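You operate a simulated robot arm through the tools that you are given. There is no shell and no other tool. Be economical: measure what you need, move in short steps, check, and stop when the job is done.

Carry out the task below with a simulated two-armed robot. There is one attempt and no reset: what you move stays moved.

Task
Put the grey rag on the top of the steel bench away on the high shelf over hopper three. Then count the broken kernels on the top of the stand under the swing spout, then put as many of the padlocks from the top of the stand under the swing spout on the top of the intake table. Then carry the green crate with both arms and set it on the top of the low stand. Then take the silver tin from the filling stand and put it on the open end of the sample bench. Then put the black bucket on the tying bench away on the shelf under the tying bench. Then close the yellow chute cover. Then fetch the orange bucket and set it on the top of the steel bench. Then open the dryer door, put the blue rag on the grid of the bottom dryer shelf and shut the door again. Then put the orange tub on the top of the wooden bench away on the top of the wall bench. Then take the leaf spring on the top of the wooden bench and put it away on the top of the steel bench. Do these in the order given. Set down upright: padlock, silver tin, orange tub.

Only the result counts: the job must be done as asked and must still hold three seconds after the hand-in. Knocking over, shifting, dropping, spilling or breaking anything else fails it. A push-on lid holds only when it is set on centred and level and pressed home; a screw cap is set on level and turned clockwise until tight.

Robot
Two 7-joint arms with fingered hands on one trunk, on a base that drives. Base frame: it is fixed to the floor where the robot stands at the start and does not move with it; the origin is under the middle of the robot, x ahead of it, y to its left, z up; the surface under the hand at the start is at about z = 0.8. Units: m, degrees, N and s.
The left shoulder is at the start at [0.06, 0.126, 1.155], the right one opposite. With the tool pointing down near the work surface each hand reaches from about 0.34 to 0.72 m from the robot's upright axis, wherever it stands, measured 20 degrees to its own side. Places, roughly: black bucket (15x17x13 cm) [-5.4, 6, 0.9]; blue rag (9x6x4 cm) [0.6, 4.5, 0.8]; broken kernel (3x2x2 cm) [-3.5, 1.7, 0.7]; dryer door [2.4, 6.7, 1.1]; green crate (41x24x15 cm) [-5.4, 9.6, 0.7]; grey rag (9x6x4 cm) [0.5, 0.1, 0.8]; grid of the bottom dryer shelf [2.7, 6.7, 0.8]; high shelf over hopper three (46x19 cm) [-3.7, 1.04, 1.56]; leaf spring (10x3x2 cm) [0.6, 3.7, 0.8]; open end of the sample bench (22x26 cm) [-1.36, 9.76, 0.84]; orange bucket (17x19x15 cm) [0.5, 4.7, 0.8]; orange tub (13x8x8 cm) [0.4, 3.8, 0.8]; padlock (4x2x8 cm) [-3.5, 1.7, 0.7]; shelf under the tying bench [-5.5, 6.1, 0.2]; silver tin [-5.25, 7.25, 0.75]; top of the intake table [-5.8, 1.3, 1]; top of the low stand [-3.4, 7.5, 0.3]; top of the steel bench [0.7, 0.3, 0.8]; top of the wall bench [2.7, 9.1, 0.9]; yellow chute cover [-1.3, 7.6, 0.9]. Payload 2.5 kg a hand.
The TCP of each hand is the grasp point between the finger pads, 0.03 m short of the fingertips. In the tool frame z runs along the fingers and y along their closing line. The gripper opens to 0.104 m. The gripper's body begins 0.035 m behind the TCP. The gripper is a hand of 5 fingers: y runs from the thumb to the fingers, the wrist lies at [-0.015, -0.104, -0.178] in the tool frame, and closing takes about 1.5 s.
Orientation is that of the tool frame in the base frame, as [roll, pitch, yaw] about the fixed x, y, z axes, in that order (R = Rz(yaw) Ry(pitch) Rx(roll)). With the fingers straight down and the wrist toward the robot, the tool's x, y and z point along [0, 1, 0], [1, 0, 0] and [0, 0, -1] of the base frame.

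Tools
- The arms move only by the tool step_arm. It takes "left_plan", "right_plan" or both (then of equal length, played together; a hand with none holds still); each is a list of rows, each an object of numbers (a shift or turn left out is 0, a gripper value left out holds the last): "tx", "ty", "tz": the shift along the tool's x, y, z in units of 30 mm (1.0 is 30 mm); "rx", "ry", "rz": the turn, a rotation vector about the tool's x, y, z in units of 6 degrees (1.0 is 6 degrees); "gripper": the gripper command, from -1 (shut) to 1 (fully open), values between in proportion. In form: [{"tx": .., "ty": .., "tz": .., "rx": .., "ry": .., "rz": .., "gripper": ..}, ...]. A call has 1 to 8 rows; each row shifts and turns the commanded pose from where the row before left it, along the tool's axes as they then stand. A call with a number of a shift or a turn outside -1 to 1 is refused whole. Rows are played at 5 a second. More than 0.05 m and 8.6 degrees between two rows, or a gripper value outside its range, and nothing of the call is played. A pose out of reach is approached as far as the arm can. The call stops where the force on the tool passes 40 N (or 10 N more than at its start, if that is more) or the arm is blocked; 0.2 s more then pass. Each finger travels about 0.153 m/s and halts on what it meets, pressing with about 28 N; the grip force reading is that of the motor and also rises with nothing between the fingers. The clock runs only during rows and for 0.2 s after the last one: add rows that do not move to give the fingers time. The reply holds the time, the measured pose of the TCP, the force on the tool along the base axes, the opening and the grip force, in the units named above and with some noise, with the torque about the TCP (base axes, N m) and any sound that the robot's microphone picked up, and new pictures: "pictures" is both (left out), scene, wrist or none (wrist: the cameras of the hands that moved).
- Cameras (640 x 400 px; columns grow to the right, rows downward): "scene" is now at [0.1337, 0.0255, 1.3479]; the picture's right is [0.21, -0.98, 0.00], its down [-0.65, -0.14, -0.74] and it looks along [0.73, 0.16, -0.67] (base axes); focal length 214 px, centre (320, 200). "left" rides on the left gripper at [-0.08, -0.078, -0.141] in its tool frame; the picture's right is [-0.78, -0.30, 0.56], its down [0.54, -0.78, 0.33] and it looks along [0.33, 0.56, 0.76] (tool axes); focal length 247 px, centre (320, 200). "right" rides on the right gripper at [0.08, -0.078, -0.141] in its tool frame; the picture's right is [-0.78, 0.30, -0.56], its down [-0.53, -0.78, 0.33] and it looks along [-0.33, 0.56, 0.76] (tool axes); focal length 247 px, centre (320, 200). There is no depth. A picture from a camera that has moved, and an enlarged one, comes with that camera's place and axes in the base frame and with its lens. The place of the scene camera against the robot may be out by one fixed shift of up to 0.018 m in any direction.
- raise_lower(by): slides the trunk up (or, below 0, down) by that many m; the arms and the scene camera ride with it, the base frame stays. It gives what a move gives, with no picture.
- base_move(legs): drives the robot by 1 to 6 legs, each [ahead, left, turn to the left] in m, m and degrees, along the robot's own axes; the way and the turn of a leg run together, so that a leg with both is an arc; at most 1.5 m and 180 degrees a leg. The arms and the cameras ride along, it lands a little off, and it stops where it bumps. It gives what a move gives, and a new picture of the scene camera.
- hand_shape(shape, hand): the hand has 5 fingers and takes this shape, open, in about a second: jaw (thumb against the fingers, like two jaws); tri (thumb and two fingers); tip (a fingertip pinch); poke (one finger out to press); point (the index stretched); flat (the hand flat); cup (the hand cupped); fist (a fist). The gripper value then closes the fingers along that shape, each until it touches; the sizes above hold for jaw. It gives what a move gives, with no picture.
- aim_head(pan, tilt): turns the head with the scene camera to pan (to the left, within 86 degrees either way) and tilt (down, from -29 to 69), counted from straight ahead of the robot. It gives what a move gives, and a new picture of the scene camera.
- inspect(camera, box): a new picture of the part [left, top, right, bottom] of that camera's present view, enlarged. No time passes.
- job_done(): hands the job in; it is judged then, once.

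Go step by step. Nothing tells you exact positions but the pictures and the camera data: compare them with the known pose of the tool, close in by small moves and look again before you grip or let go. The budget is 546 turns and 360 pictures, counting those below and the enlarged ones. Unless the task says otherwise, let go and move clear before handing in.

The tools are called after "Request:" by a JSON object that holds its "method" and its "body". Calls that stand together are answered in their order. step_arm: Moves the arms, as the interface text tells. Its arguments: {"type":"object","properties":{"left_plan":{"type":"array","items":{"type":"object","properties":{"tx":{"type":"number"},"ty":{"type":"number"},"tz":{"type":"number"},"rx":{"type":"number"},"ry":{"type":"number"},"rz":{"type":"number"},"gripper":{"type":"number"}}}},"right_plan":{"type":"array","items":{"type":"object","properties":{"tx":{"type":"number"},"ty":{"type":"number"},"tz":{"type":"number"},"rx":{"type":"number"},"ry":{"type":"number"},"rz":{"type":"number"},"gripper":{"type":"number"}}}},"pictures":{"type":"string","enum":["both","scene","wrist","none"]}},"required":[]} The other tools are called the same way: raise_lower (by) slides the trunk up or down; hand_shape (shape, hand) gives the hand a shape; base_move (legs) drives the base; aim_head (pan, tilt) turns the head that bears the scene camera; inspect (camera, box) takes an enlarged picture of a part of a camera's view; job_done () hands the job in.

At the start:

```text
time_s: 0.0
left_eef_pos: [0.3446, 0.3626, 1.0702]
left_orientation: [-179.9, 0.1, 90.0]
left_wrist_force: [-0.1, -0.4, 0.4]
left_torque: [0.0, 0.02, 0.02]
left_grip_width: 0.1037
left_gripper_force: 0.0
left_shape: jaw
right_eef_pos: [0.3781, 0.0659, 1.1112]
right_orientation: [-180.0, 0.0, 89.9]
right_wrist_force: [0.3, -0.2, 0.1]
right_torque: [0.0, -0.03, -0.03]
right_grip_width: 0.1038
right_gripper_force: 0.0
right_shape: jaw
trunk travel left (down, up): [-0.55, 0.39]
robot x, y, heading: [0.0002, -0.0008, 0.2]
head pan, tilt: [12.1, 42.0]
```

scene: 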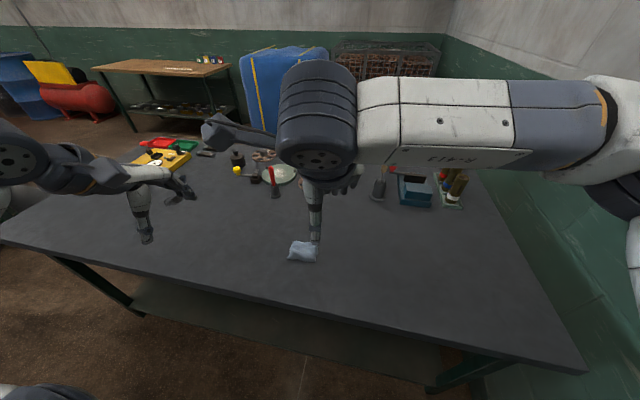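
right: 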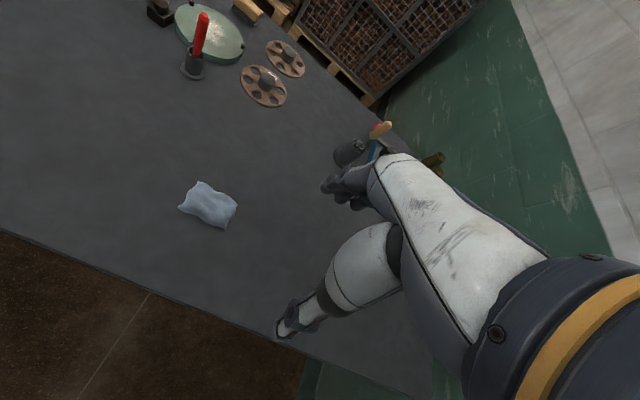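
left: 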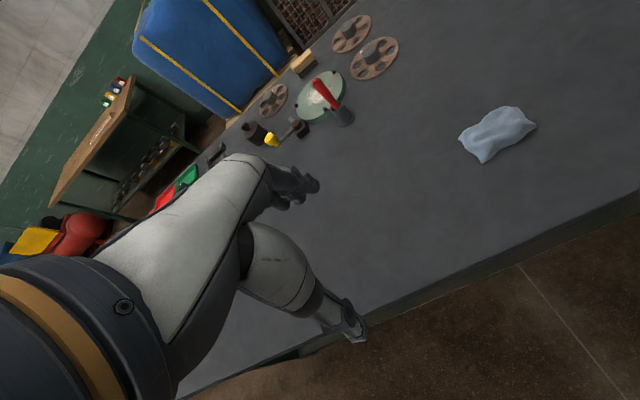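

The grey rag is at about [0.478, 0.150, 0.815], with its long side along y. I'll move the left hand over it and the right hand out of the way.

Request:
{"method": "step_arm", "body": {"left_plan": [{"tx": -0.8875, "ty": 0.554, "tz": 0.5, "gripper": 1}, {"tx": -0.8875, "ty": 0.554, "tz": 0.5}, {"tx": -0.8875, "ty": 0.554, "tz": 0.5}, {"tx": -0.8875, "ty": 0.554, "tz": 0.5}, {"tx": -0.8875, "ty": 0.554, "tz": 0.5}, {"tx": -0.8875, "ty": 0.554, "tz": 0.5}, {"tx": -0.8875, "ty": 0.554, "tz": 0.5}, {"tx": -0.8875, "ty": 0.554, "tz": 0.5}], "right_plan": [{"tx": -0.8}, {"tx": -0.8}, {"tx": -0.8}, {"tx": -0.8}, {"tx": -0.8}, {"tx": -0.8}, {"tx": 0}, {"tx": 0}], "pictures": "both"}}

```text
time_s: 1.8
left_eef_pos: [0.4798, 0.1485, 0.95]
left_orientation: [180.0, 0.0, 90.0]
left_wrist_force: [-0.3, -0.2, 0.0]
left_torque: [0.01, -0.01, 0.02]
left_grip_width: 0.1037
left_gripper_force: 0.1
left_shape: jaw
right_eef_pos: [0.378, -0.0762, 1.1103]
right_orientation: [179.9, 0.0, 90.0]
right_wrist_force: [0.2, 0.2, -0.5]
right_torque: [0.0, -0.01, 0.0]
right_grip_width: 0.1037
right_gripper_force: 0.0
right_shape: jaw
trunk travel left (down, up): [-0.55, 0.39]
robot x, y, heading: [-0.0006, 0.0011, 0.1]
head pan, tilt: [12.1, 42.0]
camera scene: at [0.1341, 0.0251, 1.3479], right [0.21, -0.98, 0.0], down [-0.65, -0.14, -0.74], along [0.73, 0.16, -0.67], focal length 214 px, centre (320, 200)
camera right: at [0.3009, 0.0029, 1.2526], right [0.3, -0.78, 0.56], down [-0.78, -0.53, -0.33], along [0.56, -0.33, -0.76], focal length 247 px, centre (320, 200)
camera left: at [0.4018, 0.0675, 1.0907], right [-0.3, -0.78, -0.56], down [-0.78, 0.53, -0.33], along [0.56, 0.33, -0.76], focal length 247 px, centre (320, 200)
```

scene: 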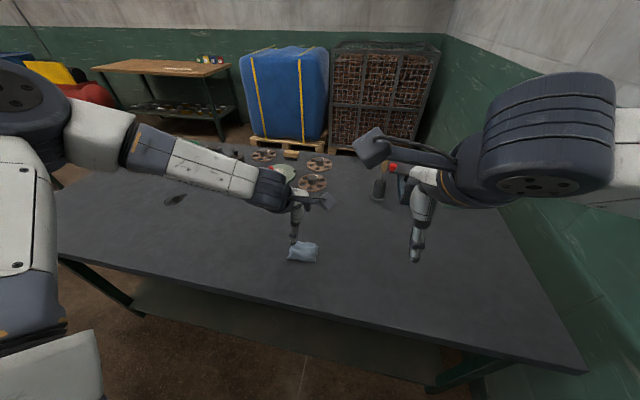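
right: 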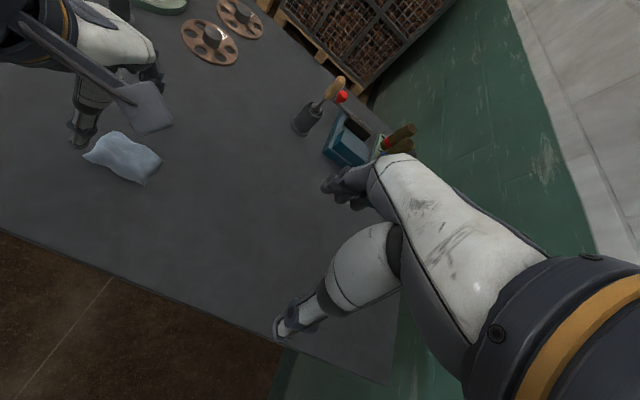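
left: 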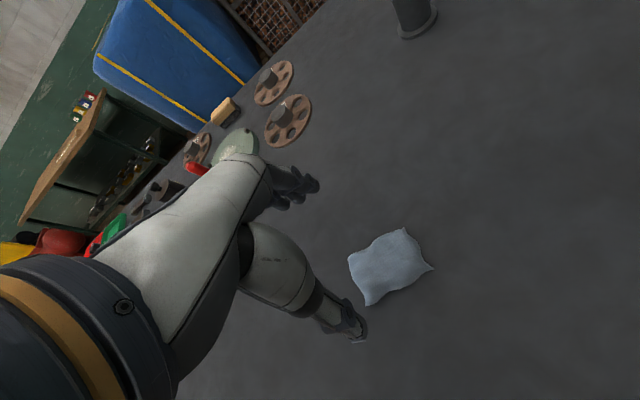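

Left hand is over the rag. Next I go down and close on it.

Request:
{"method": "step_arm", "body": {"left_plan": [{"tz": 0.95, "ty": -0.17, "tx": -0.1}, {"tz": 0.95}, {"tz": 0.95}, {"tz": 0.95}, {"gripper": -1}, {"gripper": -1}, {"gripper": -1}, {"gripper": -1}], "pictures": "wrist"}}

Request:
{"method": "step_arm", "body": {"left_plan": [{"gripper": -1}, {"gripper": -1}, {"gripper": -1}, {"gripper": -1}, {"tz": -0.8}, {"tz": -0.8}, {"tz": -0.8}, {"tz": -0.8}], "pictures": "both"}}

```text
time_s: 3.6
left_eef_pos: [0.4653, 0.1607, 0.8574]
left_orientation: [179.9, 0.0, 89.9]
left_wrist_force: [-1.0, 1.0, 6.5]
left_torque: [0.12, 0.08, -0.04]
left_grip_width: 0.0528
left_gripper_force: 28.3
left_shape: jaw
left hand out of reach, approached as far as the arm can: row 3, 4
right_eef_pos: [0.3771, -0.0768, 1.1106]
right_orientation: [-179.9, 0.0, 90.0]
right_wrist_force: [-0.8, 0.1, 0.0]
right_torque: [-0.01, 0.01, 0.01]
right_grip_width: 0.1037
right_gripper_force: 0.1
right_shape: jaw
trunk travel left (down, up): [-0.55, 0.39]
robot x, y, heading: [0.0003, -0.0021, -0.2]
head pan, tilt: [12.1, 42.0]
camera left: at [0.3877, 0.0796, 0.9979], right [-0.3, -0.78, -0.56], down [-0.78, 0.54, -0.33], along [0.56, 0.33, -0.76], focal length 247 px, centre (320, 200)
```

left: 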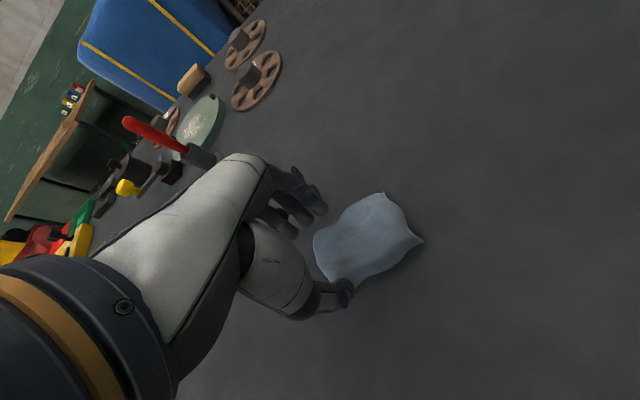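

```text
time_s: 5.4
left_eef_pos: [0.4673, 0.1618, 0.9529]
left_orientation: [-180.0, 0.0, 90.0]
left_wrist_force: [0.2, 1.1, 0.9]
left_torque: [0.04, 0.06, 0.03]
left_grip_width: 0.0312
left_gripper_force: 27.8
left_shape: jaw
right_eef_pos: [0.3776, -0.0767, 1.1115]
right_orientation: [179.9, 0.1, 90.0]
right_wrist_force: [0.5, -0.3, -0.5]
right_torque: [-0.02, -0.01, 0.0]
right_grip_width: 0.1037
right_gripper_force: 0.0
right_shape: jaw
trunk travel left (down, up): [-0.55, 0.39]
robot x, y, heading: [-0.0025, 0.003, -0.2]
head pan, tilt: [12.1, 42.0]
camera scene: at [0.1335, 0.0254, 1.3479], right [0.21, -0.98, 0.0], down [-0.65, -0.14, -0.74], along [0.73, 0.16, -0.67], focal length 214 px, centre (320, 200)
camera left: at [0.388, 0.0812, 1.0943], right [-0.3, -0.78, -0.56], down [-0.78, 0.54, -0.33], along [0.56, 0.33, -0.76], focal length 247 px, centre (320, 200)
```

scene: 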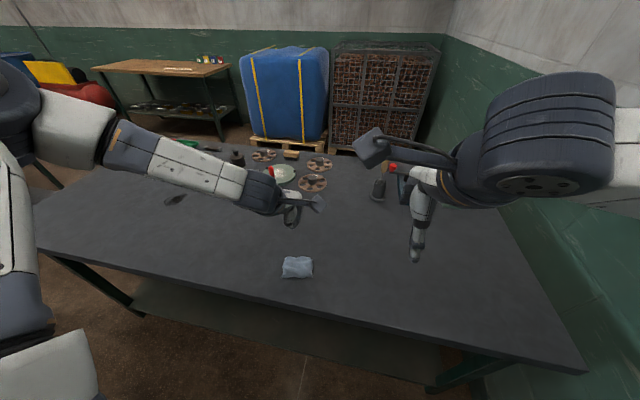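
left: 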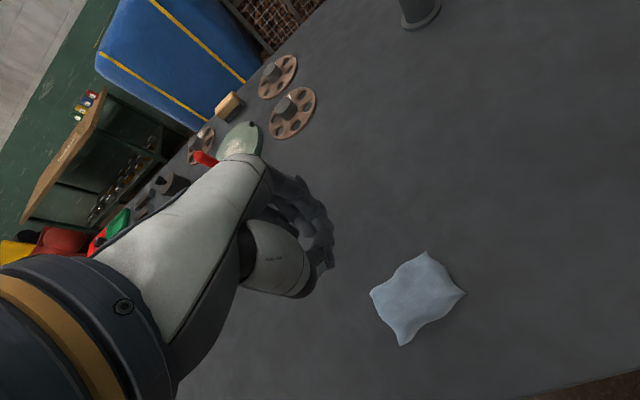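

The arm ran out of reach and the fingers slipped off; the rag is now at about [0.424, 0.144]. I'll reopen above it and lower the trunk for reach.

Request:
{"method": "step_arm", "body": {"left_plan": [{"tz": -0.5, "gripper": 1}, {"tz": -0.5, "ty": -0.5, "tx": -0.2}, {"ty": -0.5, "tx": -0.2}, {"ty": -0.43, "tx": -0.2}, {}, {}], "pictures": "none"}}

Request:
{"method": "raise_lower", "body": {"by": -0.12}}

Request:
{"method": "step_arm", "body": {"left_plan": [{}], "pictures": "wrist"}}

```text
time_s: 6.8
left_eef_pos: [0.421, 0.1434, 0.9821]
left_orientation: [-180.0, 0.0, 90.0]
left_wrist_force: [-0.6, 0.1, -0.8]
left_torque: [-0.01, 0.0, -0.01]
left_grip_width: 0.1037
left_gripper_force: 0.0
left_shape: jaw
right_eef_pos: [0.3779, -0.0763, 1.1112]
right_orientation: [-179.9, 0.0, 90.0]
right_wrist_force: [0.5, 0.6, 0.2]
right_torque: [0.0, 0.0, 0.02]
right_grip_width: 0.1037
right_gripper_force: 0.0
right_shape: jaw
trunk travel left (down, up): [-0.55, 0.39]
robot x, y, heading: [0.0004, 0.0019, 0.1]
head pan, tilt: [12.1, 42.0]
```

```text
time_s: 8.3
left_eef_pos: [0.4219, 0.1443, 0.862]
left_orientation: [180.0, -0.1, 89.9]
left_wrist_force: [-0.2, 0.2, -0.1]
left_torque: [-0.03, 0.01, -0.03]
left_grip_width: 0.1037
left_gripper_force: 0.0
left_shape: jaw
right_eef_pos: [0.3775, -0.0775, 0.9918]
right_orientation: [-180.0, 0.1, 89.9]
right_wrist_force: [0.6, 0.5, 0.2]
right_torque: [0.01, -0.02, 0.01]
right_grip_width: 0.1037
right_gripper_force: 0.1
right_shape: jaw
trunk travel left (down, up): [-0.43, 0.51]
robot x, y, heading: [-0.0018, 0.001, 0.1]
head pan, tilt: [12.1, 42.0]
```

```text
time_s: 8.7
left_eef_pos: [0.4224, 0.1427, 0.8623]
left_orientation: [-180.0, 0.1, 90.1]
left_wrist_force: [0.0, -0.1, -0.2]
left_torque: [0.02, -0.02, 0.01]
left_grip_width: 0.1037
left_gripper_force: 0.0
left_shape: jaw
right_eef_pos: [0.3784, -0.0775, 0.9917]
right_orientation: [180.0, 0.0, 90.0]
right_wrist_force: [0.5, 0.2, 0.4]
right_torque: [0.0, 0.0, -0.01]
right_grip_width: 0.1037
right_gripper_force: 0.0
right_shape: jaw
trunk travel left (down, up): [-0.43, 0.51]
robot x, y, heading: [0.0002, -0.0026, 0.0]
head pan, tilt: [12.1, 42.0]
camera left: at [0.3442, 0.0629, 1.0031], right [-0.3, -0.78, -0.56], down [-0.78, 0.54, -0.33], along [0.56, 0.33, -0.76], focal length 247 px, centre (320, 200)
```

left: 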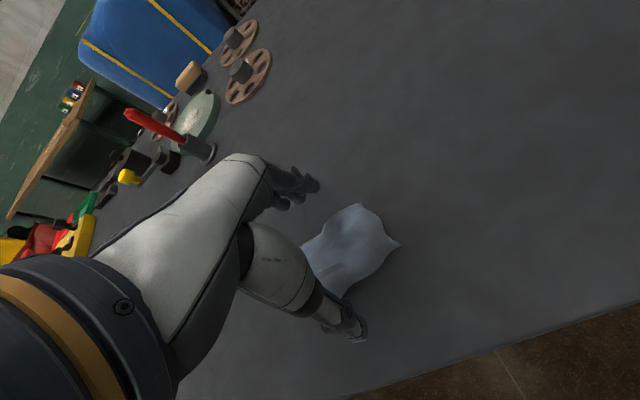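

The rag lies between the open fingers, so I'll go down a bit more and close.

Request:
{"method": "step_arm", "body": {"left_plan": [{"tx": -0.25, "tz": 0.3}, {"tz": 0.3}, {"tz": 0.3}, {"gripper": -1}, {"gripper": -1}, {"gripper": -1}, {"gripper": -1}, {"gripper": -1}], "pictures": "none"}}

Request:
{"method": "step_arm", "body": {"left_plan": [{"gripper": -1}, {"gripper": -1}, {"gripper": -1}, {"gripper": -1}], "pictures": "wrist"}}

```text
time_s: 10.5
left_eef_pos: [0.421, 0.1374, 0.8355]
left_orientation: [179.9, 0.0, 90.0]
left_wrist_force: [0.1, 0.4, 0.3]
left_torque: [0.01, 0.0, 0.01]
left_grip_width: 0.0544
left_gripper_force: 28.2
left_shape: jaw
right_eef_pos: [0.3787, -0.0774, 0.9903]
right_orientation: [-180.0, 0.1, 90.0]
right_wrist_force: [-0.4, -0.8, -0.5]
right_torque: [0.03, 0.04, -0.02]
right_grip_width: 0.1035
right_gripper_force: 0.1
right_shape: jaw
trunk travel left (down, up): [-0.43, 0.51]
robot x, y, heading: [0.0042, -0.0035, -0.0]
head pan, tilt: [12.1, 42.0]
```

```text
time_s: 11.5
left_eef_pos: [0.4212, 0.1354, 0.8355]
left_orientation: [179.9, 0.1, 90.0]
left_wrist_force: [-0.5, -0.9, 0.2]
left_torque: [-0.01, 0.01, 0.0]
left_grip_width: 0.0544
left_gripper_force: 27.6
left_shape: jaw
right_eef_pos: [0.378, -0.0765, 0.9909]
right_orientation: [-180.0, -0.1, 90.0]
right_wrist_force: [0.1, 0.1, -0.2]
right_torque: [0.01, 0.0, 0.0]
right_grip_width: 0.1038
right_gripper_force: 0.1
right_shape: jaw
trunk travel left (down, up): [-0.43, 0.51]
robot x, y, heading: [-0.0004, -0.0038, -0.1]
head pan, tilt: [12.1, 42.0]
camera left: at [0.3437, 0.0559, 0.9769], right [-0.3, -0.78, -0.56], down [-0.78, 0.54, -0.33], along [0.56, 0.33, -0.76], focal length 247 px, centre (320, 200)
```

left: 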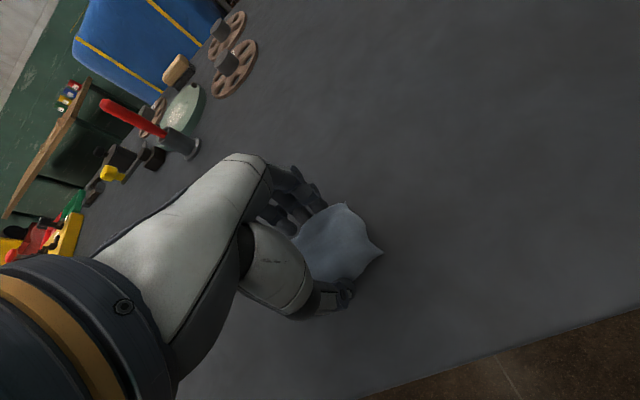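

The fingers hold the rag at 54 mm. I'll lift, tuck the hands in, and look around for the route.

Request:
{"method": "raise_lower", "body": {"by": 0.3}}

Request:
{"method": "step_arm", "body": {"left_plan": [{"ty": -0.5}, {"ty": -0.5}], "right_plan": [{"tx": -0.5}, {"tx": -0.5}], "pictures": "wrist"}}

Request:
{"method": "aim_head", "body": {"pan": 84, "tilt": 25}}

Request:
{"method": "aim_head", "body": {"pan": -84, "tilt": 25}}

```text
time_s: 14.5
left_eef_pos: [0.4201, 0.1365, 1.1364]
left_orientation: [-180.0, -0.1, 89.9]
left_wrist_force: [-0.4, -0.8, -0.2]
left_torque: [0.03, 0.0, -0.02]
left_grip_width: 0.0546
left_gripper_force: 28.0
left_shape: jaw
right_eef_pos: [0.3779, -0.0752, 1.2917]
right_orientation: [180.0, -0.1, 89.9]
right_wrist_force: [0.3, -0.4, -0.1]
right_torque: [0.0, 0.01, -0.02]
right_grip_width: 0.1035
right_gripper_force: 0.0
right_shape: jaw
trunk travel left (down, up): [-0.73, 0.21]
robot x, y, heading: [0.0008, 0.0037, -0.2]
head pan, tilt: [12.1, 42.0]
```

```text
time_s: 15.1
left_eef_pos: [0.3914, 0.1351, 1.1377]
left_orientation: [-180.0, -0.1, 90.0]
left_wrist_force: [-0.4, -0.6, -0.6]
left_torque: [0.01, 0.01, 0.02]
left_grip_width: 0.0545
left_gripper_force: 28.1
left_shape: jaw
right_eef_pos: [0.3777, -0.1065, 1.2912]
right_orientation: [179.9, 0.0, 90.0]
right_wrist_force: [-0.1, 1.1, -0.2]
right_torque: [0.02, 0.0, -0.01]
right_grip_width: 0.1036
right_gripper_force: 0.2
right_shape: jaw
trunk travel left (down, up): [-0.73, 0.21]
robot x, y, heading: [0.0033, 0.0024, 0.1]
head pan, tilt: [12.1, 42.0]
camera right: at [0.2995, -0.0269, 1.4327], right [0.3, -0.78, 0.56], down [-0.78, -0.53, -0.33], along [0.56, -0.33, -0.76], focal length 247 px, centre (320, 200)
camera left: at [0.3134, 0.0556, 1.2778], right [-0.3, -0.78, -0.56], down [-0.78, 0.54, -0.33], along [0.56, 0.33, -0.76], focal length 247 px, centre (320, 200)
```

right: 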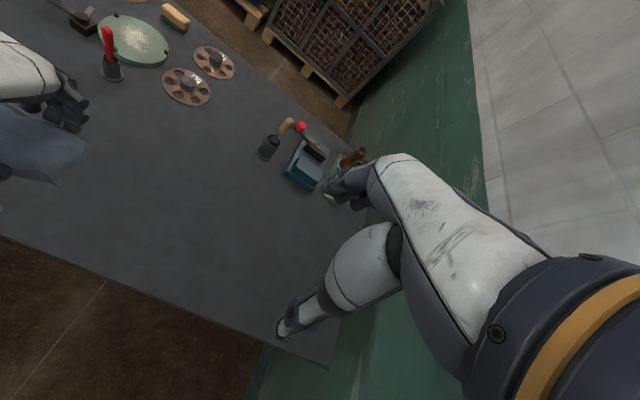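
left: 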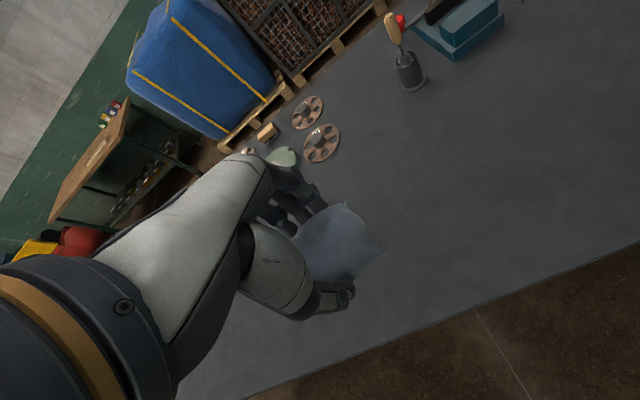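

```text
time_s: 16.5
left_eef_pos: [0.3918, 0.1361, 1.1359]
left_orientation: [-180.0, 0.0, 90.0]
left_wrist_force: [-0.4, 0.3, -0.3]
left_torque: [-0.01, 0.04, -0.03]
left_grip_width: 0.0542
left_gripper_force: 28.0
left_shape: jaw
right_eef_pos: [0.377, -0.1051, 1.2921]
right_orientation: [180.0, 0.1, 90.0]
right_wrist_force: [0.7, -0.8, -0.3]
right_torque: [0.03, 0.0, 0.01]
right_grip_width: 0.1036
right_gripper_force: 0.0
right_shape: jaw
trunk travel left (down, up): [-0.73, 0.21]
robot x, y, heading: [-0.0034, 0.0019, -0.0]
head pan, tilt: [84.0, 25.0]
camera scene: at [0.0617, 0.0995, 1.5541], right [0.99, -0.11, 0.0], down [-0.04, -0.42, -0.91], along [0.1, 0.9, -0.42], focal length 214 px, centre (320, 200)
```

scene: 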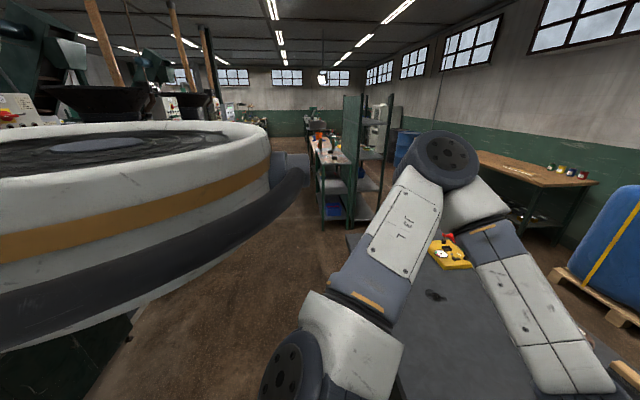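

```text
time_s: 19.1
left_eef_pos: [0.3919, 0.1363, 1.1366]
left_orientation: [180.0, 0.0, 90.0]
left_wrist_force: [0.6, 0.4, -0.7]
left_torque: [0.04, 0.03, 0.01]
left_grip_width: 0.0543
left_gripper_force: 28.3
left_shape: jaw
right_eef_pos: [0.3776, -0.1071, 1.2917]
right_orientation: [179.9, -0.1, 90.0]
right_wrist_force: [-0.9, 0.4, 0.4]
right_torque: [0.02, -0.01, -0.02]
right_grip_width: 0.1036
right_gripper_force: 0.1
right_shape: jaw
trunk travel left (down, up): [-0.73, 0.21]
robot x, y, heading: [0.0, -0.0015, -0.2]
head pan, tilt: [-84.0, 25.0]
camera scene: at [0.0616, -0.0837, 1.5541], right [-0.99, -0.1, 0.0], down [-0.04, 0.42, -0.91], along [0.1, -0.9, -0.42], focal length 214 px, centre (320, 200)
```

scene: 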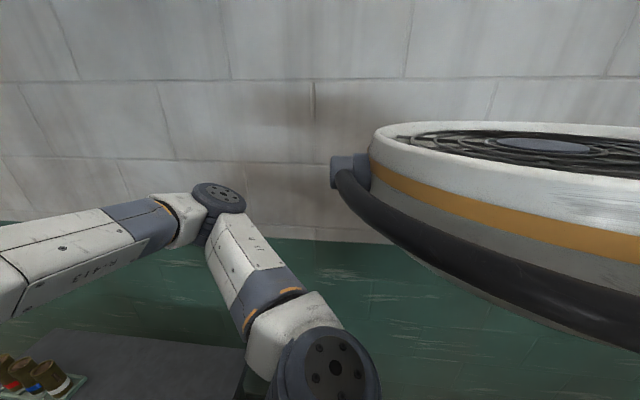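

The rag is held. The area to the left is open floor, so I'll back off slightly and turn left to see.

Request:
{"method": "aim_head", "body": {"pan": 40, "tilt": 20}}

Request:
{"method": "base_move", "body": {"legs": [[-0.25, 0, 0], [0, 0, 90]]}}

```text
time_s: 21.1
left_eef_pos: [0.392, 0.1372, 1.1359]
left_orientation: [-180.0, 0.1, 90.0]
left_wrist_force: [0.5, 0.3, -0.2]
left_torque: [0.0, 0.0, 0.02]
left_grip_width: 0.0546
left_gripper_force: 27.8
left_shape: jaw
right_eef_pos: [0.3772, -0.1062, 1.2911]
right_orientation: [180.0, -0.1, 90.0]
right_wrist_force: [-0.7, -0.5, 0.8]
right_torque: [-0.03, 0.04, 0.0]
right_grip_width: 0.1035
right_gripper_force: 0.1
right_shape: jaw
trunk travel left (down, up): [-0.73, 0.21]
robot x, y, heading: [0.0003, 0.0018, -0.2]
head pan, tilt: [40.0, 20.0]
camera scene: at [0.1233, 0.0677, 1.5622], right [0.64, -0.77, 0.0], down [-0.26, -0.22, -0.94], along [0.72, 0.6, -0.34], focal length 214 px, centre (320, 200)
```

scene: 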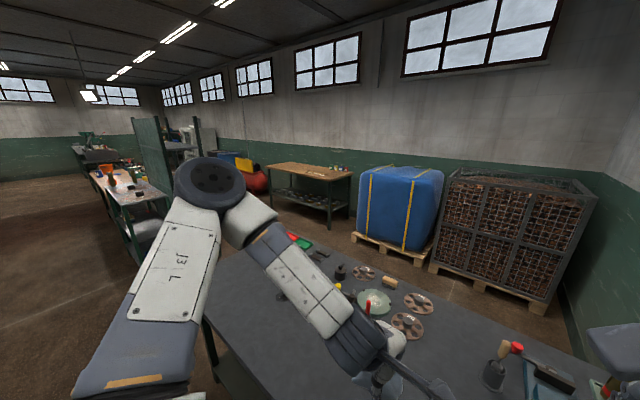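

```text
time_s: 26.8
left_eef_pos: [-0.3854, 0.3933, 1.1364]
left_orientation: [180.0, 0.0, 178.8]
left_wrist_force: [-0.2, 1.5, 0.0]
left_torque: [0.03, 0.0, 0.01]
left_grip_width: 0.0542
left_gripper_force: 28.2
left_shape: jaw
right_eef_pos: [-0.1417, 0.3758, 1.2906]
right_orientation: [180.0, 0.0, 178.9]
right_wrist_force: [-0.4, 0.2, 0.7]
right_torque: [0.03, -0.02, -0.03]
right_grip_width: 0.1036
right_gripper_force: 0.1
right_shape: jaw
trunk travel left (down, up): [-0.73, 0.21]
robot x, y, heading: [-0.2532, 0.002, 89.3]
head pan, tilt: [40.0, 20.0]
camera scene: at [-0.3011, 0.1199, 1.5622], right [0.78, 0.63, 0.0], down [0.22, -0.27, -0.94], along [-0.59, 0.73, -0.34], focal length 214 px, centre (320, 200)
```

scene: 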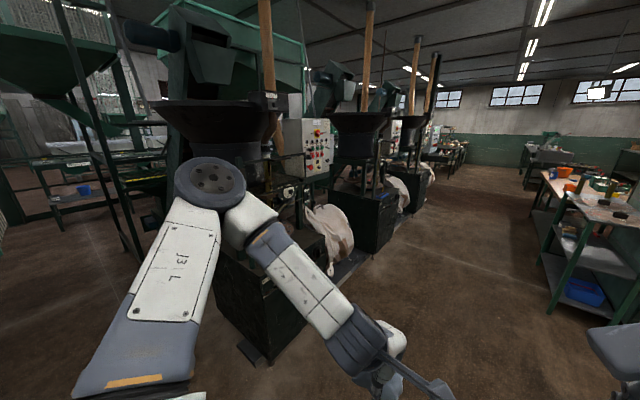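

A row of machines stands to the west. I'll look further left for a way through.

Request:
{"method": "aim_head", "body": {"pan": 80, "tilt": 15}}

Request:
{"method": "base_move", "body": {"legs": [[0, 0, 60]]}}

Request:
{"method": "aim_head", "body": {"pan": 0, "tilt": 15}}

```text
time_s: 27.8
left_eef_pos: [-0.3846, 0.392, 1.1373]
left_orientation: [-179.9, 0.0, 179.0]
left_wrist_force: [-0.5, 0.0, 0.1]
left_torque: [0.0, 0.01, 0.02]
left_grip_width: 0.0543
left_gripper_force: 28.3
left_shape: jaw
right_eef_pos: [-0.1414, 0.3756, 1.2914]
right_orientation: [-180.0, 0.1, 179.0]
right_wrist_force: [0.9, -0.2, -0.2]
right_torque: [0.0, -0.01, -0.02]
right_grip_width: 0.1038
right_gripper_force: 0.0
right_shape: jaw
trunk travel left (down, up): [-0.73, 0.21]
robot x, y, heading: [-0.2549, -0.0018, 89.1]
head pan, tilt: [80.0, 15.0]
camera scene: at [-0.3342, 0.0655, 1.5703], right [0.19, 0.98, 0.0], down [0.25, -0.05, -0.97], along [-0.95, 0.19, -0.26], focal length 214 px, centre (320, 200)
```

scene: 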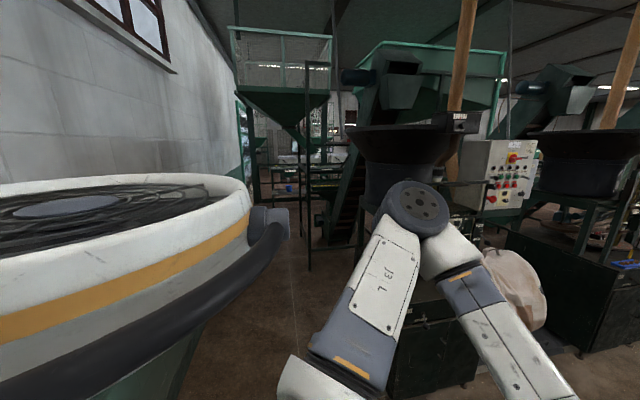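

```text
time_s: 30.8
left_eef_pos: [-0.6596, 0.0925, 1.1374]
left_orientation: [-179.9, 0.0, -122.4]
left_wrist_force: [-0.3, -1.2, 0.2]
left_torque: [0.0, -0.02, -0.02]
left_grip_width: 0.0539
left_gripper_force: 28.3
left_shape: jaw
right_eef_pos: [-0.5168, 0.2917, 1.2913]
right_orientation: [180.0, 0.0, -122.3]
right_wrist_force: [-0.3, -0.4, 0.3]
right_torque: [-0.01, 0.02, 0.01]
right_grip_width: 0.1035
right_gripper_force: 0.1
right_shape: jaw
trunk travel left (down, up): [-0.73, 0.21]
robot x, y, heading: [-0.2564, 0.0008, 147.6]
head pan, tilt: [80.0, 15.0]
camera scene: at [-0.34, -0.0402, 1.5703], right [-0.74, 0.67, 0.0], down [0.17, 0.19, -0.97], along [-0.65, -0.71, -0.26], focal length 214 px, centre (320, 200)
```

scene: 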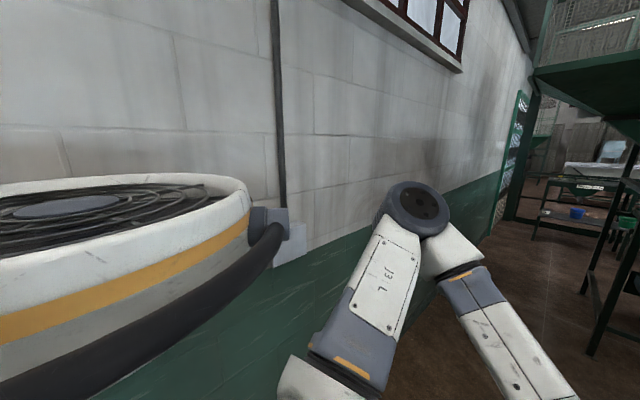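

```text
time_s: 32.4
left_eef_pos: [-0.6599, 0.0937, 1.1366]
left_orientation: [-179.9, 0.0, -122.4]
left_wrist_force: [0.6, -0.4, -0.7]
left_torque: [0.02, 0.01, 0.0]
left_grip_width: 0.0539
left_gripper_force: 27.6
left_shape: jaw
right_eef_pos: [-0.5164, 0.2917, 1.2913]
right_orientation: [-180.0, 0.0, -122.4]
right_wrist_force: [0.1, -0.2, -0.4]
right_torque: [-0.01, 0.0, 0.01]
right_grip_width: 0.1035
right_gripper_force: 0.1
right_shape: jaw
trunk travel left (down, up): [-0.73, 0.21]
robot x, y, heading: [-0.2542, -0.0003, 147.7]
head pan, tilt: [0.0, 15.0]
camera scene: at [-0.356, 0.0788, 1.5703], right [0.53, 0.85, 0.0], down [0.22, -0.14, -0.97], along [-0.82, 0.52, -0.26], focal length 214 px, centre (320, 200)
```

scene: 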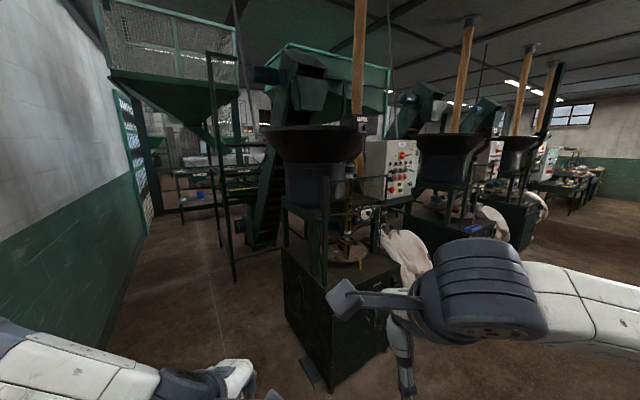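

There is an aisle along the south wall. I'll face west and look.

Request:
{"method": "base_move", "body": {"legs": [[0, 0, 32.3]]}}

Request:
{"method": "inspect", "body": {"camera": "scene", "box": [200, 60, 520, 260]}}

```text
time_s: 34.3
left_eef_pos: [-0.6469, -0.135, 1.1371]
left_orientation: [180.0, 0.1, -90.7]
left_wrist_force: [0.4, 0.3, -0.3]
left_torque: [0.06, -0.02, -0.01]
left_grip_width: 0.0541
left_gripper_force: 27.3
left_shape: jaw
right_eef_pos: [-0.6315, 0.1086, 1.2909]
right_orientation: [-180.0, 0.0, -90.6]
right_wrist_force: [-0.2, 0.1, 0.2]
right_torque: [0.0, -0.02, -0.02]
right_grip_width: 0.1033
right_gripper_force: 0.1
right_shape: jaw
trunk travel left (down, up): [-0.73, 0.21]
robot x, y, heading: [-0.2548, 0.0, 179.5]
head pan, tilt: [0.0, 15.0]
camera scene: at [-0.3766, 0.0086, 1.5704], right [0.01, 1.0, 0.0], down [0.26, 0.0, -0.97], along [-0.97, 0.01, -0.26], focal length 214 px, centre (320, 200)
```

scene: 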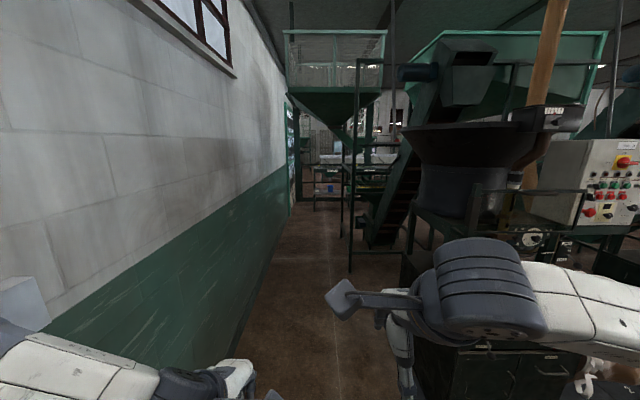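

```text
2.00 times, centred on (360, 160) of scene
camera zoom: at [-0.3766, 0.0086, 1.5704], right [0.01, 1.0, 0.0], down [0.26, 0.0, -0.97], along [-0.97, 0.01, -0.26], focal length 429 px, centre (240, 280)
```

zoom: 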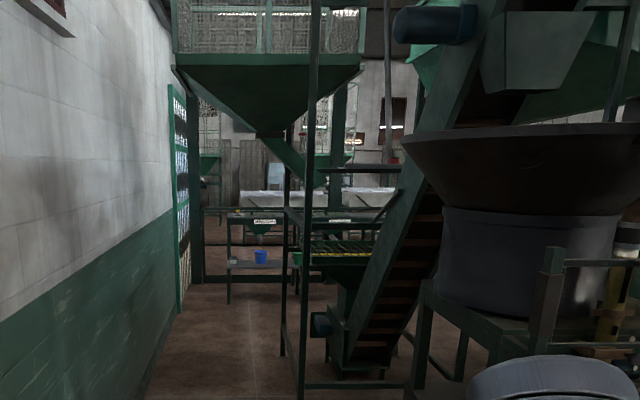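

The aisle is about 1.1 m wide, from y≈-0.68 to 0.41 at the post. I'll drive west down its middle.

Request:
{"method": "base_move", "body": {"legs": [[1.2, 0.13, 0.5]]}}

Request:
{"method": "aim_head", "body": {"pan": -45, "tilt": 25}}

```text
time_s: 40.3
left_eef_pos: [-1.8218, -0.2749, 1.1362]
left_orientation: [-179.9, 0.0, -89.3]
left_wrist_force: [-0.4, 0.8, 0.2]
left_torque: [0.02, 0.01, 0.01]
left_grip_width: 0.0541
left_gripper_force: 28.1
left_shape: jaw
right_eef_pos: [-1.8112, -0.0318, 1.2918]
right_orientation: [-180.0, 0.1, -89.2]
right_wrist_force: [-0.3, 0.7, 0.3]
right_torque: [0.0, -0.02, 0.01]
right_grip_width: 0.1036
right_gripper_force: 0.1
right_shape: jaw
trunk travel left (down, up): [-0.73, 0.21]
robot x, y, heading: [-1.4328, -0.1348, -178.9]
head pan, tilt: [0.0, 15.0]
camera scene: at [-1.5545, -0.1268, 1.5703], right [-0.01, 1.0, 0.0], down [0.26, 0.0, -0.97], along [-0.97, -0.01, -0.26], focal length 214 px, centre (320, 200)
```

scene: 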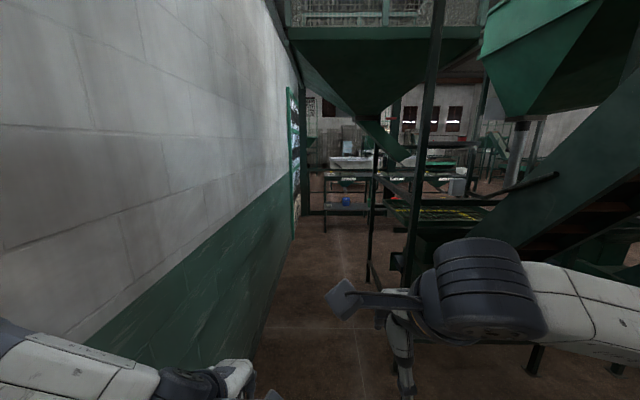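

```text
time_s: 41.4
left_eef_pos: [-1.8225, -0.2749, 1.1369]
left_orientation: [-180.0, -0.1, -89.4]
left_wrist_force: [-0.7, -0.6, -2.0]
left_torque: [-0.02, 0.0, 0.04]
left_grip_width: 0.0541
left_gripper_force: 28.2
left_shape: jaw
right_eef_pos: [-1.8123, -0.0317, 1.2926]
right_orientation: [-180.0, 0.1, -89.1]
right_wrist_force: [0.2, -0.4, 0.5]
right_torque: [0.0, 0.0, 0.01]
right_grip_width: 0.1036
right_gripper_force: 0.0
right_shape: jaw
trunk travel left (down, up): [-0.73, 0.21]
robot x, y, heading: [-1.4363, -0.1335, -179.2]
head pan, tilt: [-45.0, 25.0]
camera scene: at [-1.527, -0.0613, 1.5541], right [0.7, 0.72, 0.0], down [0.3, -0.29, -0.91], along [-0.65, 0.63, -0.42], focal length 214 px, centre (320, 200)
```

scene: 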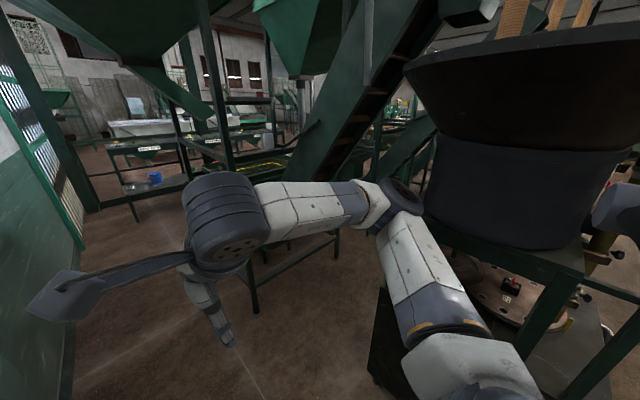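

Post at (-2.75, 0.39) on the right, wall on the left; I stay centred and drive on in shorter legs.

Request:
{"method": "base_move", "body": {"legs": [[0.9, 0, -1]]}}

Request:
{"method": "aim_head", "body": {"pan": -70, "tilt": 25}}

```text
time_s: 46.2
left_eef_pos: [-2.7233, -0.2767, 1.1366]
left_orientation: [-180.0, 0.0, -90.0]
left_wrist_force: [0.0, -1.1, -0.4]
left_torque: [0.01, -0.03, 0.02]
left_grip_width: 0.054
left_gripper_force: 28.9
left_shape: jaw
right_eef_pos: [-2.7105, -0.0317, 1.2919]
right_orientation: [-180.0, 0.0, -89.9]
right_wrist_force: [0.2, 0.0, 0.2]
right_torque: [0.02, 0.01, -0.02]
right_grip_width: 0.1038
right_gripper_force: 0.1
right_shape: jaw
trunk travel left (down, up): [-0.73, 0.21]
robot x, y, heading: [-2.3299, -0.138, -179.9]
head pan, tilt: [-45.0, 25.0]
camera scene: at [-2.4261, -0.0661, 1.5541], right [0.71, 0.71, 0.0], down [0.3, -0.3, -0.91], along [-0.64, 0.64, -0.42], focal length 214 px, centre (320, 200)
```

scene: 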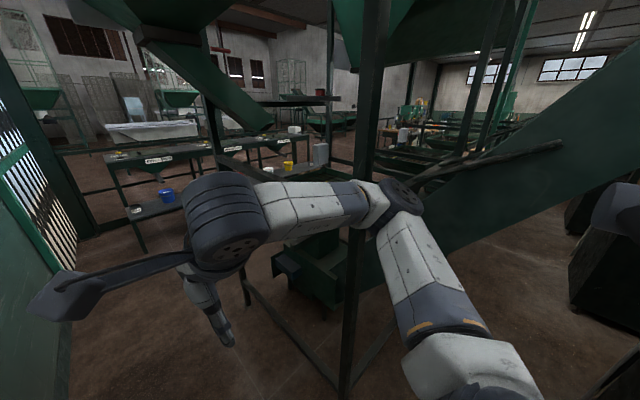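

```text
time_s: 47.1
left_eef_pos: [-2.7251, -0.2759, 1.1352]
left_orientation: [180.0, 0.0, -90.0]
left_wrist_force: [-0.3, -0.2, -0.3]
left_torque: [0.04, 0.01, -0.01]
left_grip_width: 0.054
left_gripper_force: 27.3
left_shape: jaw
right_eef_pos: [-2.7106, -0.0322, 1.292]
right_orientation: [180.0, 0.0, -90.1]
right_wrist_force: [0.0, -0.4, -0.5]
right_torque: [0.0, -0.02, 0.01]
right_grip_width: 0.1037
right_gripper_force: 0.0
right_shape: jaw
trunk travel left (down, up): [-0.73, 0.21]
robot x, y, heading: [-2.3355, -0.1405, -179.8]
head pan, tilt: [-70.0, 25.0]
camera scene: at [-2.3923, -0.0447, 1.5541], right [0.94, 0.34, 0.0], down [0.14, -0.4, -0.91], along [-0.31, 0.85, -0.42], focal length 214 px, centre (320, 200)
```

scene: 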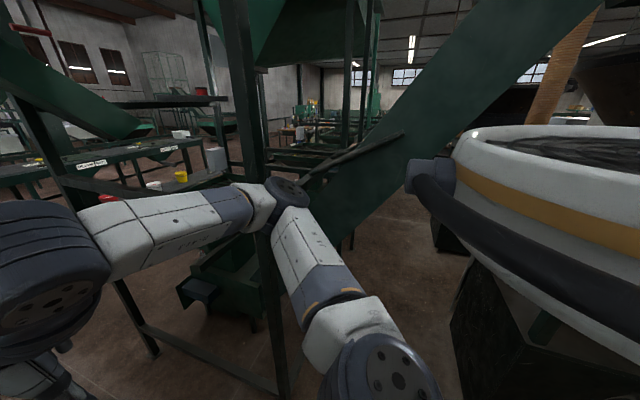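

The dark plate at about camera height near (-3.7, 0.9) looks like the high shelf on the hopper frame's west side. I'll drive further west and look.

Request:
{"method": "aim_head", "body": {"pan": -30, "tilt": 25}}

Request:
{"method": "base_move", "body": {"legs": [[1.5, 0, 0]]}}

Request:
{"method": "aim_head", "body": {"pan": -75, "tilt": 10}}

```text
time_s: 48.1
left_eef_pos: [-2.7229, -0.2763, 1.137]
left_orientation: [-179.9, -0.1, -90.0]
left_wrist_force: [0.2, 0.0, -0.4]
left_torque: [-0.03, 0.0, 0.03]
left_grip_width: 0.0539
left_gripper_force: 28.2
left_shape: jaw
right_eef_pos: [-2.71, -0.0327, 1.2908]
right_orientation: [180.0, 0.0, -90.0]
right_wrist_force: [0.1, 0.3, -0.4]
right_torque: [-0.02, 0.0, -0.01]
right_grip_width: 0.1037
right_gripper_force: 0.1
right_shape: jaw
trunk travel left (down, up): [-0.73, 0.21]
robot x, y, heading: [-2.3341, -0.1392, -179.7]
head pan, tilt: [-30.0, 25.0]
camera scene: at [-2.4404, -0.0851, 1.5541], right [0.5, 0.87, 0.0], down [0.37, -0.21, -0.91], along [-0.78, 0.45, -0.42], focal length 214 px, centre (320, 200)
```

scene: 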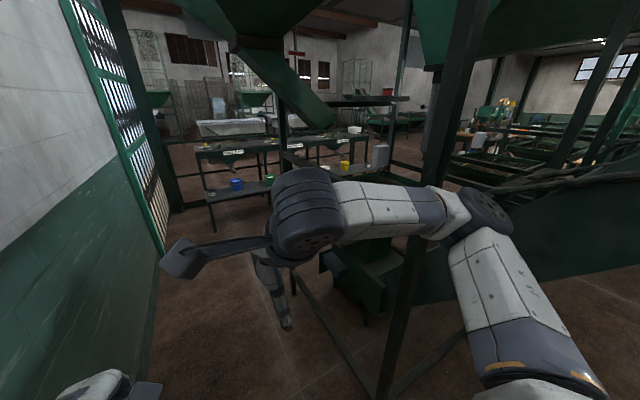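

```text
time_s: 55.5
left_eef_pos: [-4.2151, -0.2672, 1.1365]
left_orientation: [-179.9, 0.0, -90.5]
left_wrist_force: [0.1, 0.1, -0.4]
left_torque: [0.02, -0.03, 0.02]
left_grip_width: 0.0536
left_gripper_force: 27.7
left_shape: jaw
right_eef_pos: [-4.1993, -0.023, 1.2914]
right_orientation: [-180.0, -0.1, -90.4]
right_wrist_force: [-0.6, -1.3, -0.7]
right_torque: [0.01, -0.01, -0.02]
right_grip_width: 0.1037
right_gripper_force: 0.0
right_shape: jaw
trunk travel left (down, up): [-0.73, 0.21]
robot x, y, heading: [-3.8233, -0.1334, 179.7]
head pan, tilt: [-30.0, 25.0]
camera scene: at [-3.9297, -0.0786, 1.5541], right [0.51, 0.86, 0.0], down [0.36, -0.21, -0.91], along [-0.78, 0.46, -0.42], focal length 214 px, centre (320, 200)
```

scene: 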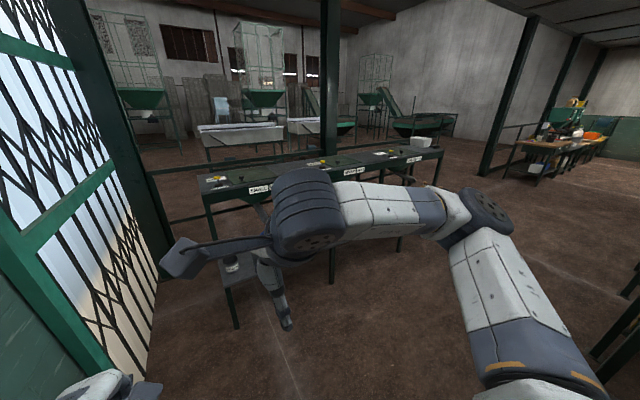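

```text
time_s: 56.6
left_eef_pos: [-4.2135, -0.2674, 1.1355]
left_orientation: [-179.9, 0.0, -90.5]
left_wrist_force: [0.9, 0.4, -0.3]
left_torque: [-0.04, 0.01, 0.0]
left_grip_width: 0.0537
left_gripper_force: 27.5
left_shape: jaw
right_eef_pos: [-4.1991, -0.0241, 1.2905]
right_orientation: [-179.9, 0.0, -90.3]
right_wrist_force: [-0.6, 0.6, 0.5]
right_torque: [-0.01, 0.04, 0.01]
right_grip_width: 0.1036
right_gripper_force: 0.1
right_shape: jaw
trunk travel left (down, up): [-0.73, 0.21]
robot x, y, heading: [-3.8212, -0.1341, 179.7]
head pan, tilt: [-75.0, 10.0]
camera scene: at [-3.8736, -0.0353, 1.5785], right [0.97, 0.25, 0.0], down [0.04, -0.17, -0.98], along [-0.25, 0.95, -0.17], focal length 214 px, centre (320, 200)
```

scene: 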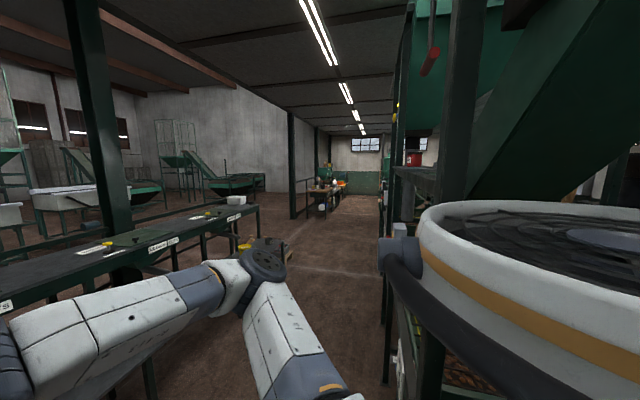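

The aisle runs north between the intake table (edge x≈-5.1) and the hopper frame (x≈-3.8). I'll go to about (-4.5, 1.04) and face the shelf.

Request:
{"method": "base_move", "body": {"legs": [[0.68, 0, 0], [0, 0, -90]]}}

Request:
{"method": "aim_head", "body": {"pan": 0, "tilt": 20}}

```text
time_s: 64.2
left_eef_pos: [-4.6399, 0.2601, 1.1363]
left_orientation: [-180.0, 0.0, -179.4]
left_wrist_force: [0.4, -0.1, 0.0]
left_torque: [0.02, 0.01, 0.0]
left_grip_width: 0.0538
left_gripper_force: 28.2
left_shape: jaw
right_eef_pos: [-4.3978, 0.2489, 1.2915]
right_orientation: [180.0, -0.1, -179.2]
right_wrist_force: [0.1, 1.0, -0.1]
right_torque: [0.01, -0.02, -0.02]
right_grip_width: 0.1036
right_gripper_force: 0.2
right_shape: jaw
trunk travel left (down, up): [-0.73, 0.21]
robot x, y, heading: [-4.4985, -0.1308, 90.8]
head pan, tilt: [-75.0, 10.0]
camera scene: at [-4.3972, -0.0566, 1.5785], right [0.27, -0.96, 0.0], down [-0.17, -0.05, -0.98], along [0.95, 0.27, -0.17], focal length 214 px, centre (320, 200)
```

scene: 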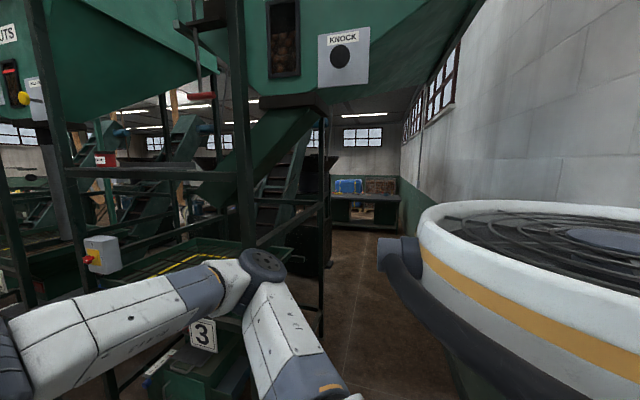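

```text
time_s: 65.6
left_eef_pos: [-4.6397, 0.2595, 1.1359]
left_orientation: [-180.0, -0.1, -179.4]
left_wrist_force: [0.8, -0.6, -0.1]
left_torque: [0.0, -0.01, 0.01]
left_grip_width: 0.0537
left_gripper_force: 28.0
left_shape: jaw
right_eef_pos: [-4.3974, 0.2477, 1.2908]
right_orientation: [180.0, 0.0, -179.2]
right_wrist_force: [0.4, -0.3, 0.7]
right_torque: [-0.02, -0.03, -0.04]
right_grip_width: 0.1036
right_gripper_force: 0.1
right_shape: jaw
trunk travel left (down, up): [-0.73, 0.21]
robot x, y, heading: [-4.499, -0.1287, 91.0]
head pan, tilt: [0.0, 20.0]
camera scene: at [-4.4879, 0.0112, 1.5622], right [1.0, 0.01, 0.0], down [0.0, -0.34, -0.94], along [-0.01, 0.94, -0.34], focal length 214 px, centre (320, 200)
```

scene: 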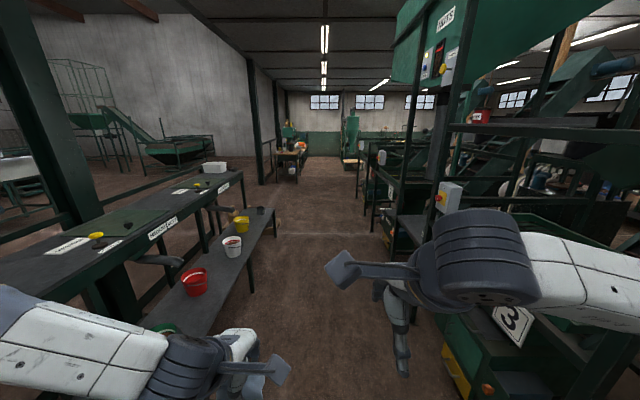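

Hopper "3" is on the right with a shelf at about camera height. I'll raise the trunk and look down at its top.

Request:
{"method": "raise_lower", "body": {"by": 0.2}}

Request:
{"method": "aim_head", "body": {"pan": -40, "tilt": 20}}

```text
time_s: 67.8
left_eef_pos: [-4.6409, 0.2594, 1.3368]
left_orientation: [179.9, 0.0, -179.3]
left_wrist_force: [-0.2, -0.3, 0.2]
left_torque: [-0.01, -0.03, -0.01]
left_grip_width: 0.0535
left_gripper_force: 28.3
left_shape: jaw
right_eef_pos: [-4.398, 0.2494, 1.4918]
right_orientation: [179.9, 0.0, -179.2]
right_wrist_force: [0.6, 0.4, -0.6]
right_torque: [-0.01, 0.03, 0.01]
right_grip_width: 0.1035
right_gripper_force: 0.0
right_shape: jaw
trunk travel left (down, up): [-0.93, 0.01]
robot x, y, heading: [-4.496, -0.1297, 90.6]
head pan, tilt: [0.0, 20.0]
```

```text
time_s: 68.9
left_eef_pos: [-4.6391, 0.26, 1.3371]
left_orientation: [180.0, 0.0, -179.4]
left_wrist_force: [-0.2, -0.2, -0.6]
left_torque: [0.01, -0.01, 0.0]
left_grip_width: 0.054
left_gripper_force: 27.8
left_shape: jaw
right_eef_pos: [-4.397, 0.2498, 1.4923]
right_orientation: [-180.0, 0.0, -179.2]
right_wrist_force: [-0.3, 0.0, 0.0]
right_torque: [-0.01, 0.01, 0.01]
right_grip_width: 0.1037
right_gripper_force: 0.0
right_shape: jaw
trunk travel left (down, up): [-0.93, 0.01]
robot x, y, heading: [-4.4998, -0.1314, 90.9]
head pan, tilt: [-40.0, 20.0]
camera scene: at [-4.4279, -0.0097, 1.7622], right [0.78, -0.63, 0.0], down [-0.22, -0.27, -0.94], along [0.59, 0.73, -0.34], focal length 214 px, centre (320, 200)
```

scene: 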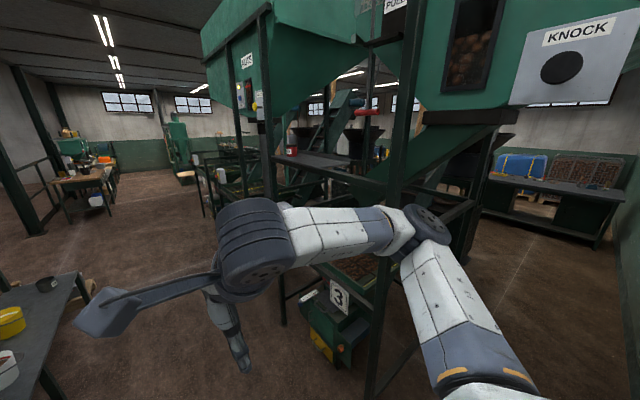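

Request:
{"method": "inspect", "body": {"camera": "scene", "box": [220, 120, 420, 245]}}

```text
3.20 times, centred on (320, 182) of scene
camera zoom: at [-4.4279, -0.0097, 1.7622], right [0.78, -0.63, 0.0], down [-0.22, -0.27, -0.94], along [0.59, 0.73, -0.34], focal length 686 px, centre (320, 256)
```

zoom: 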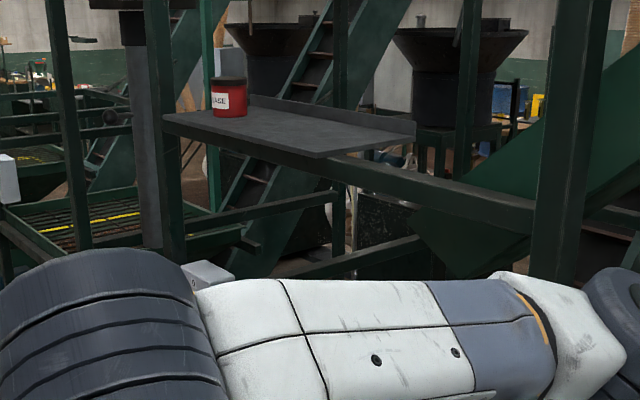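

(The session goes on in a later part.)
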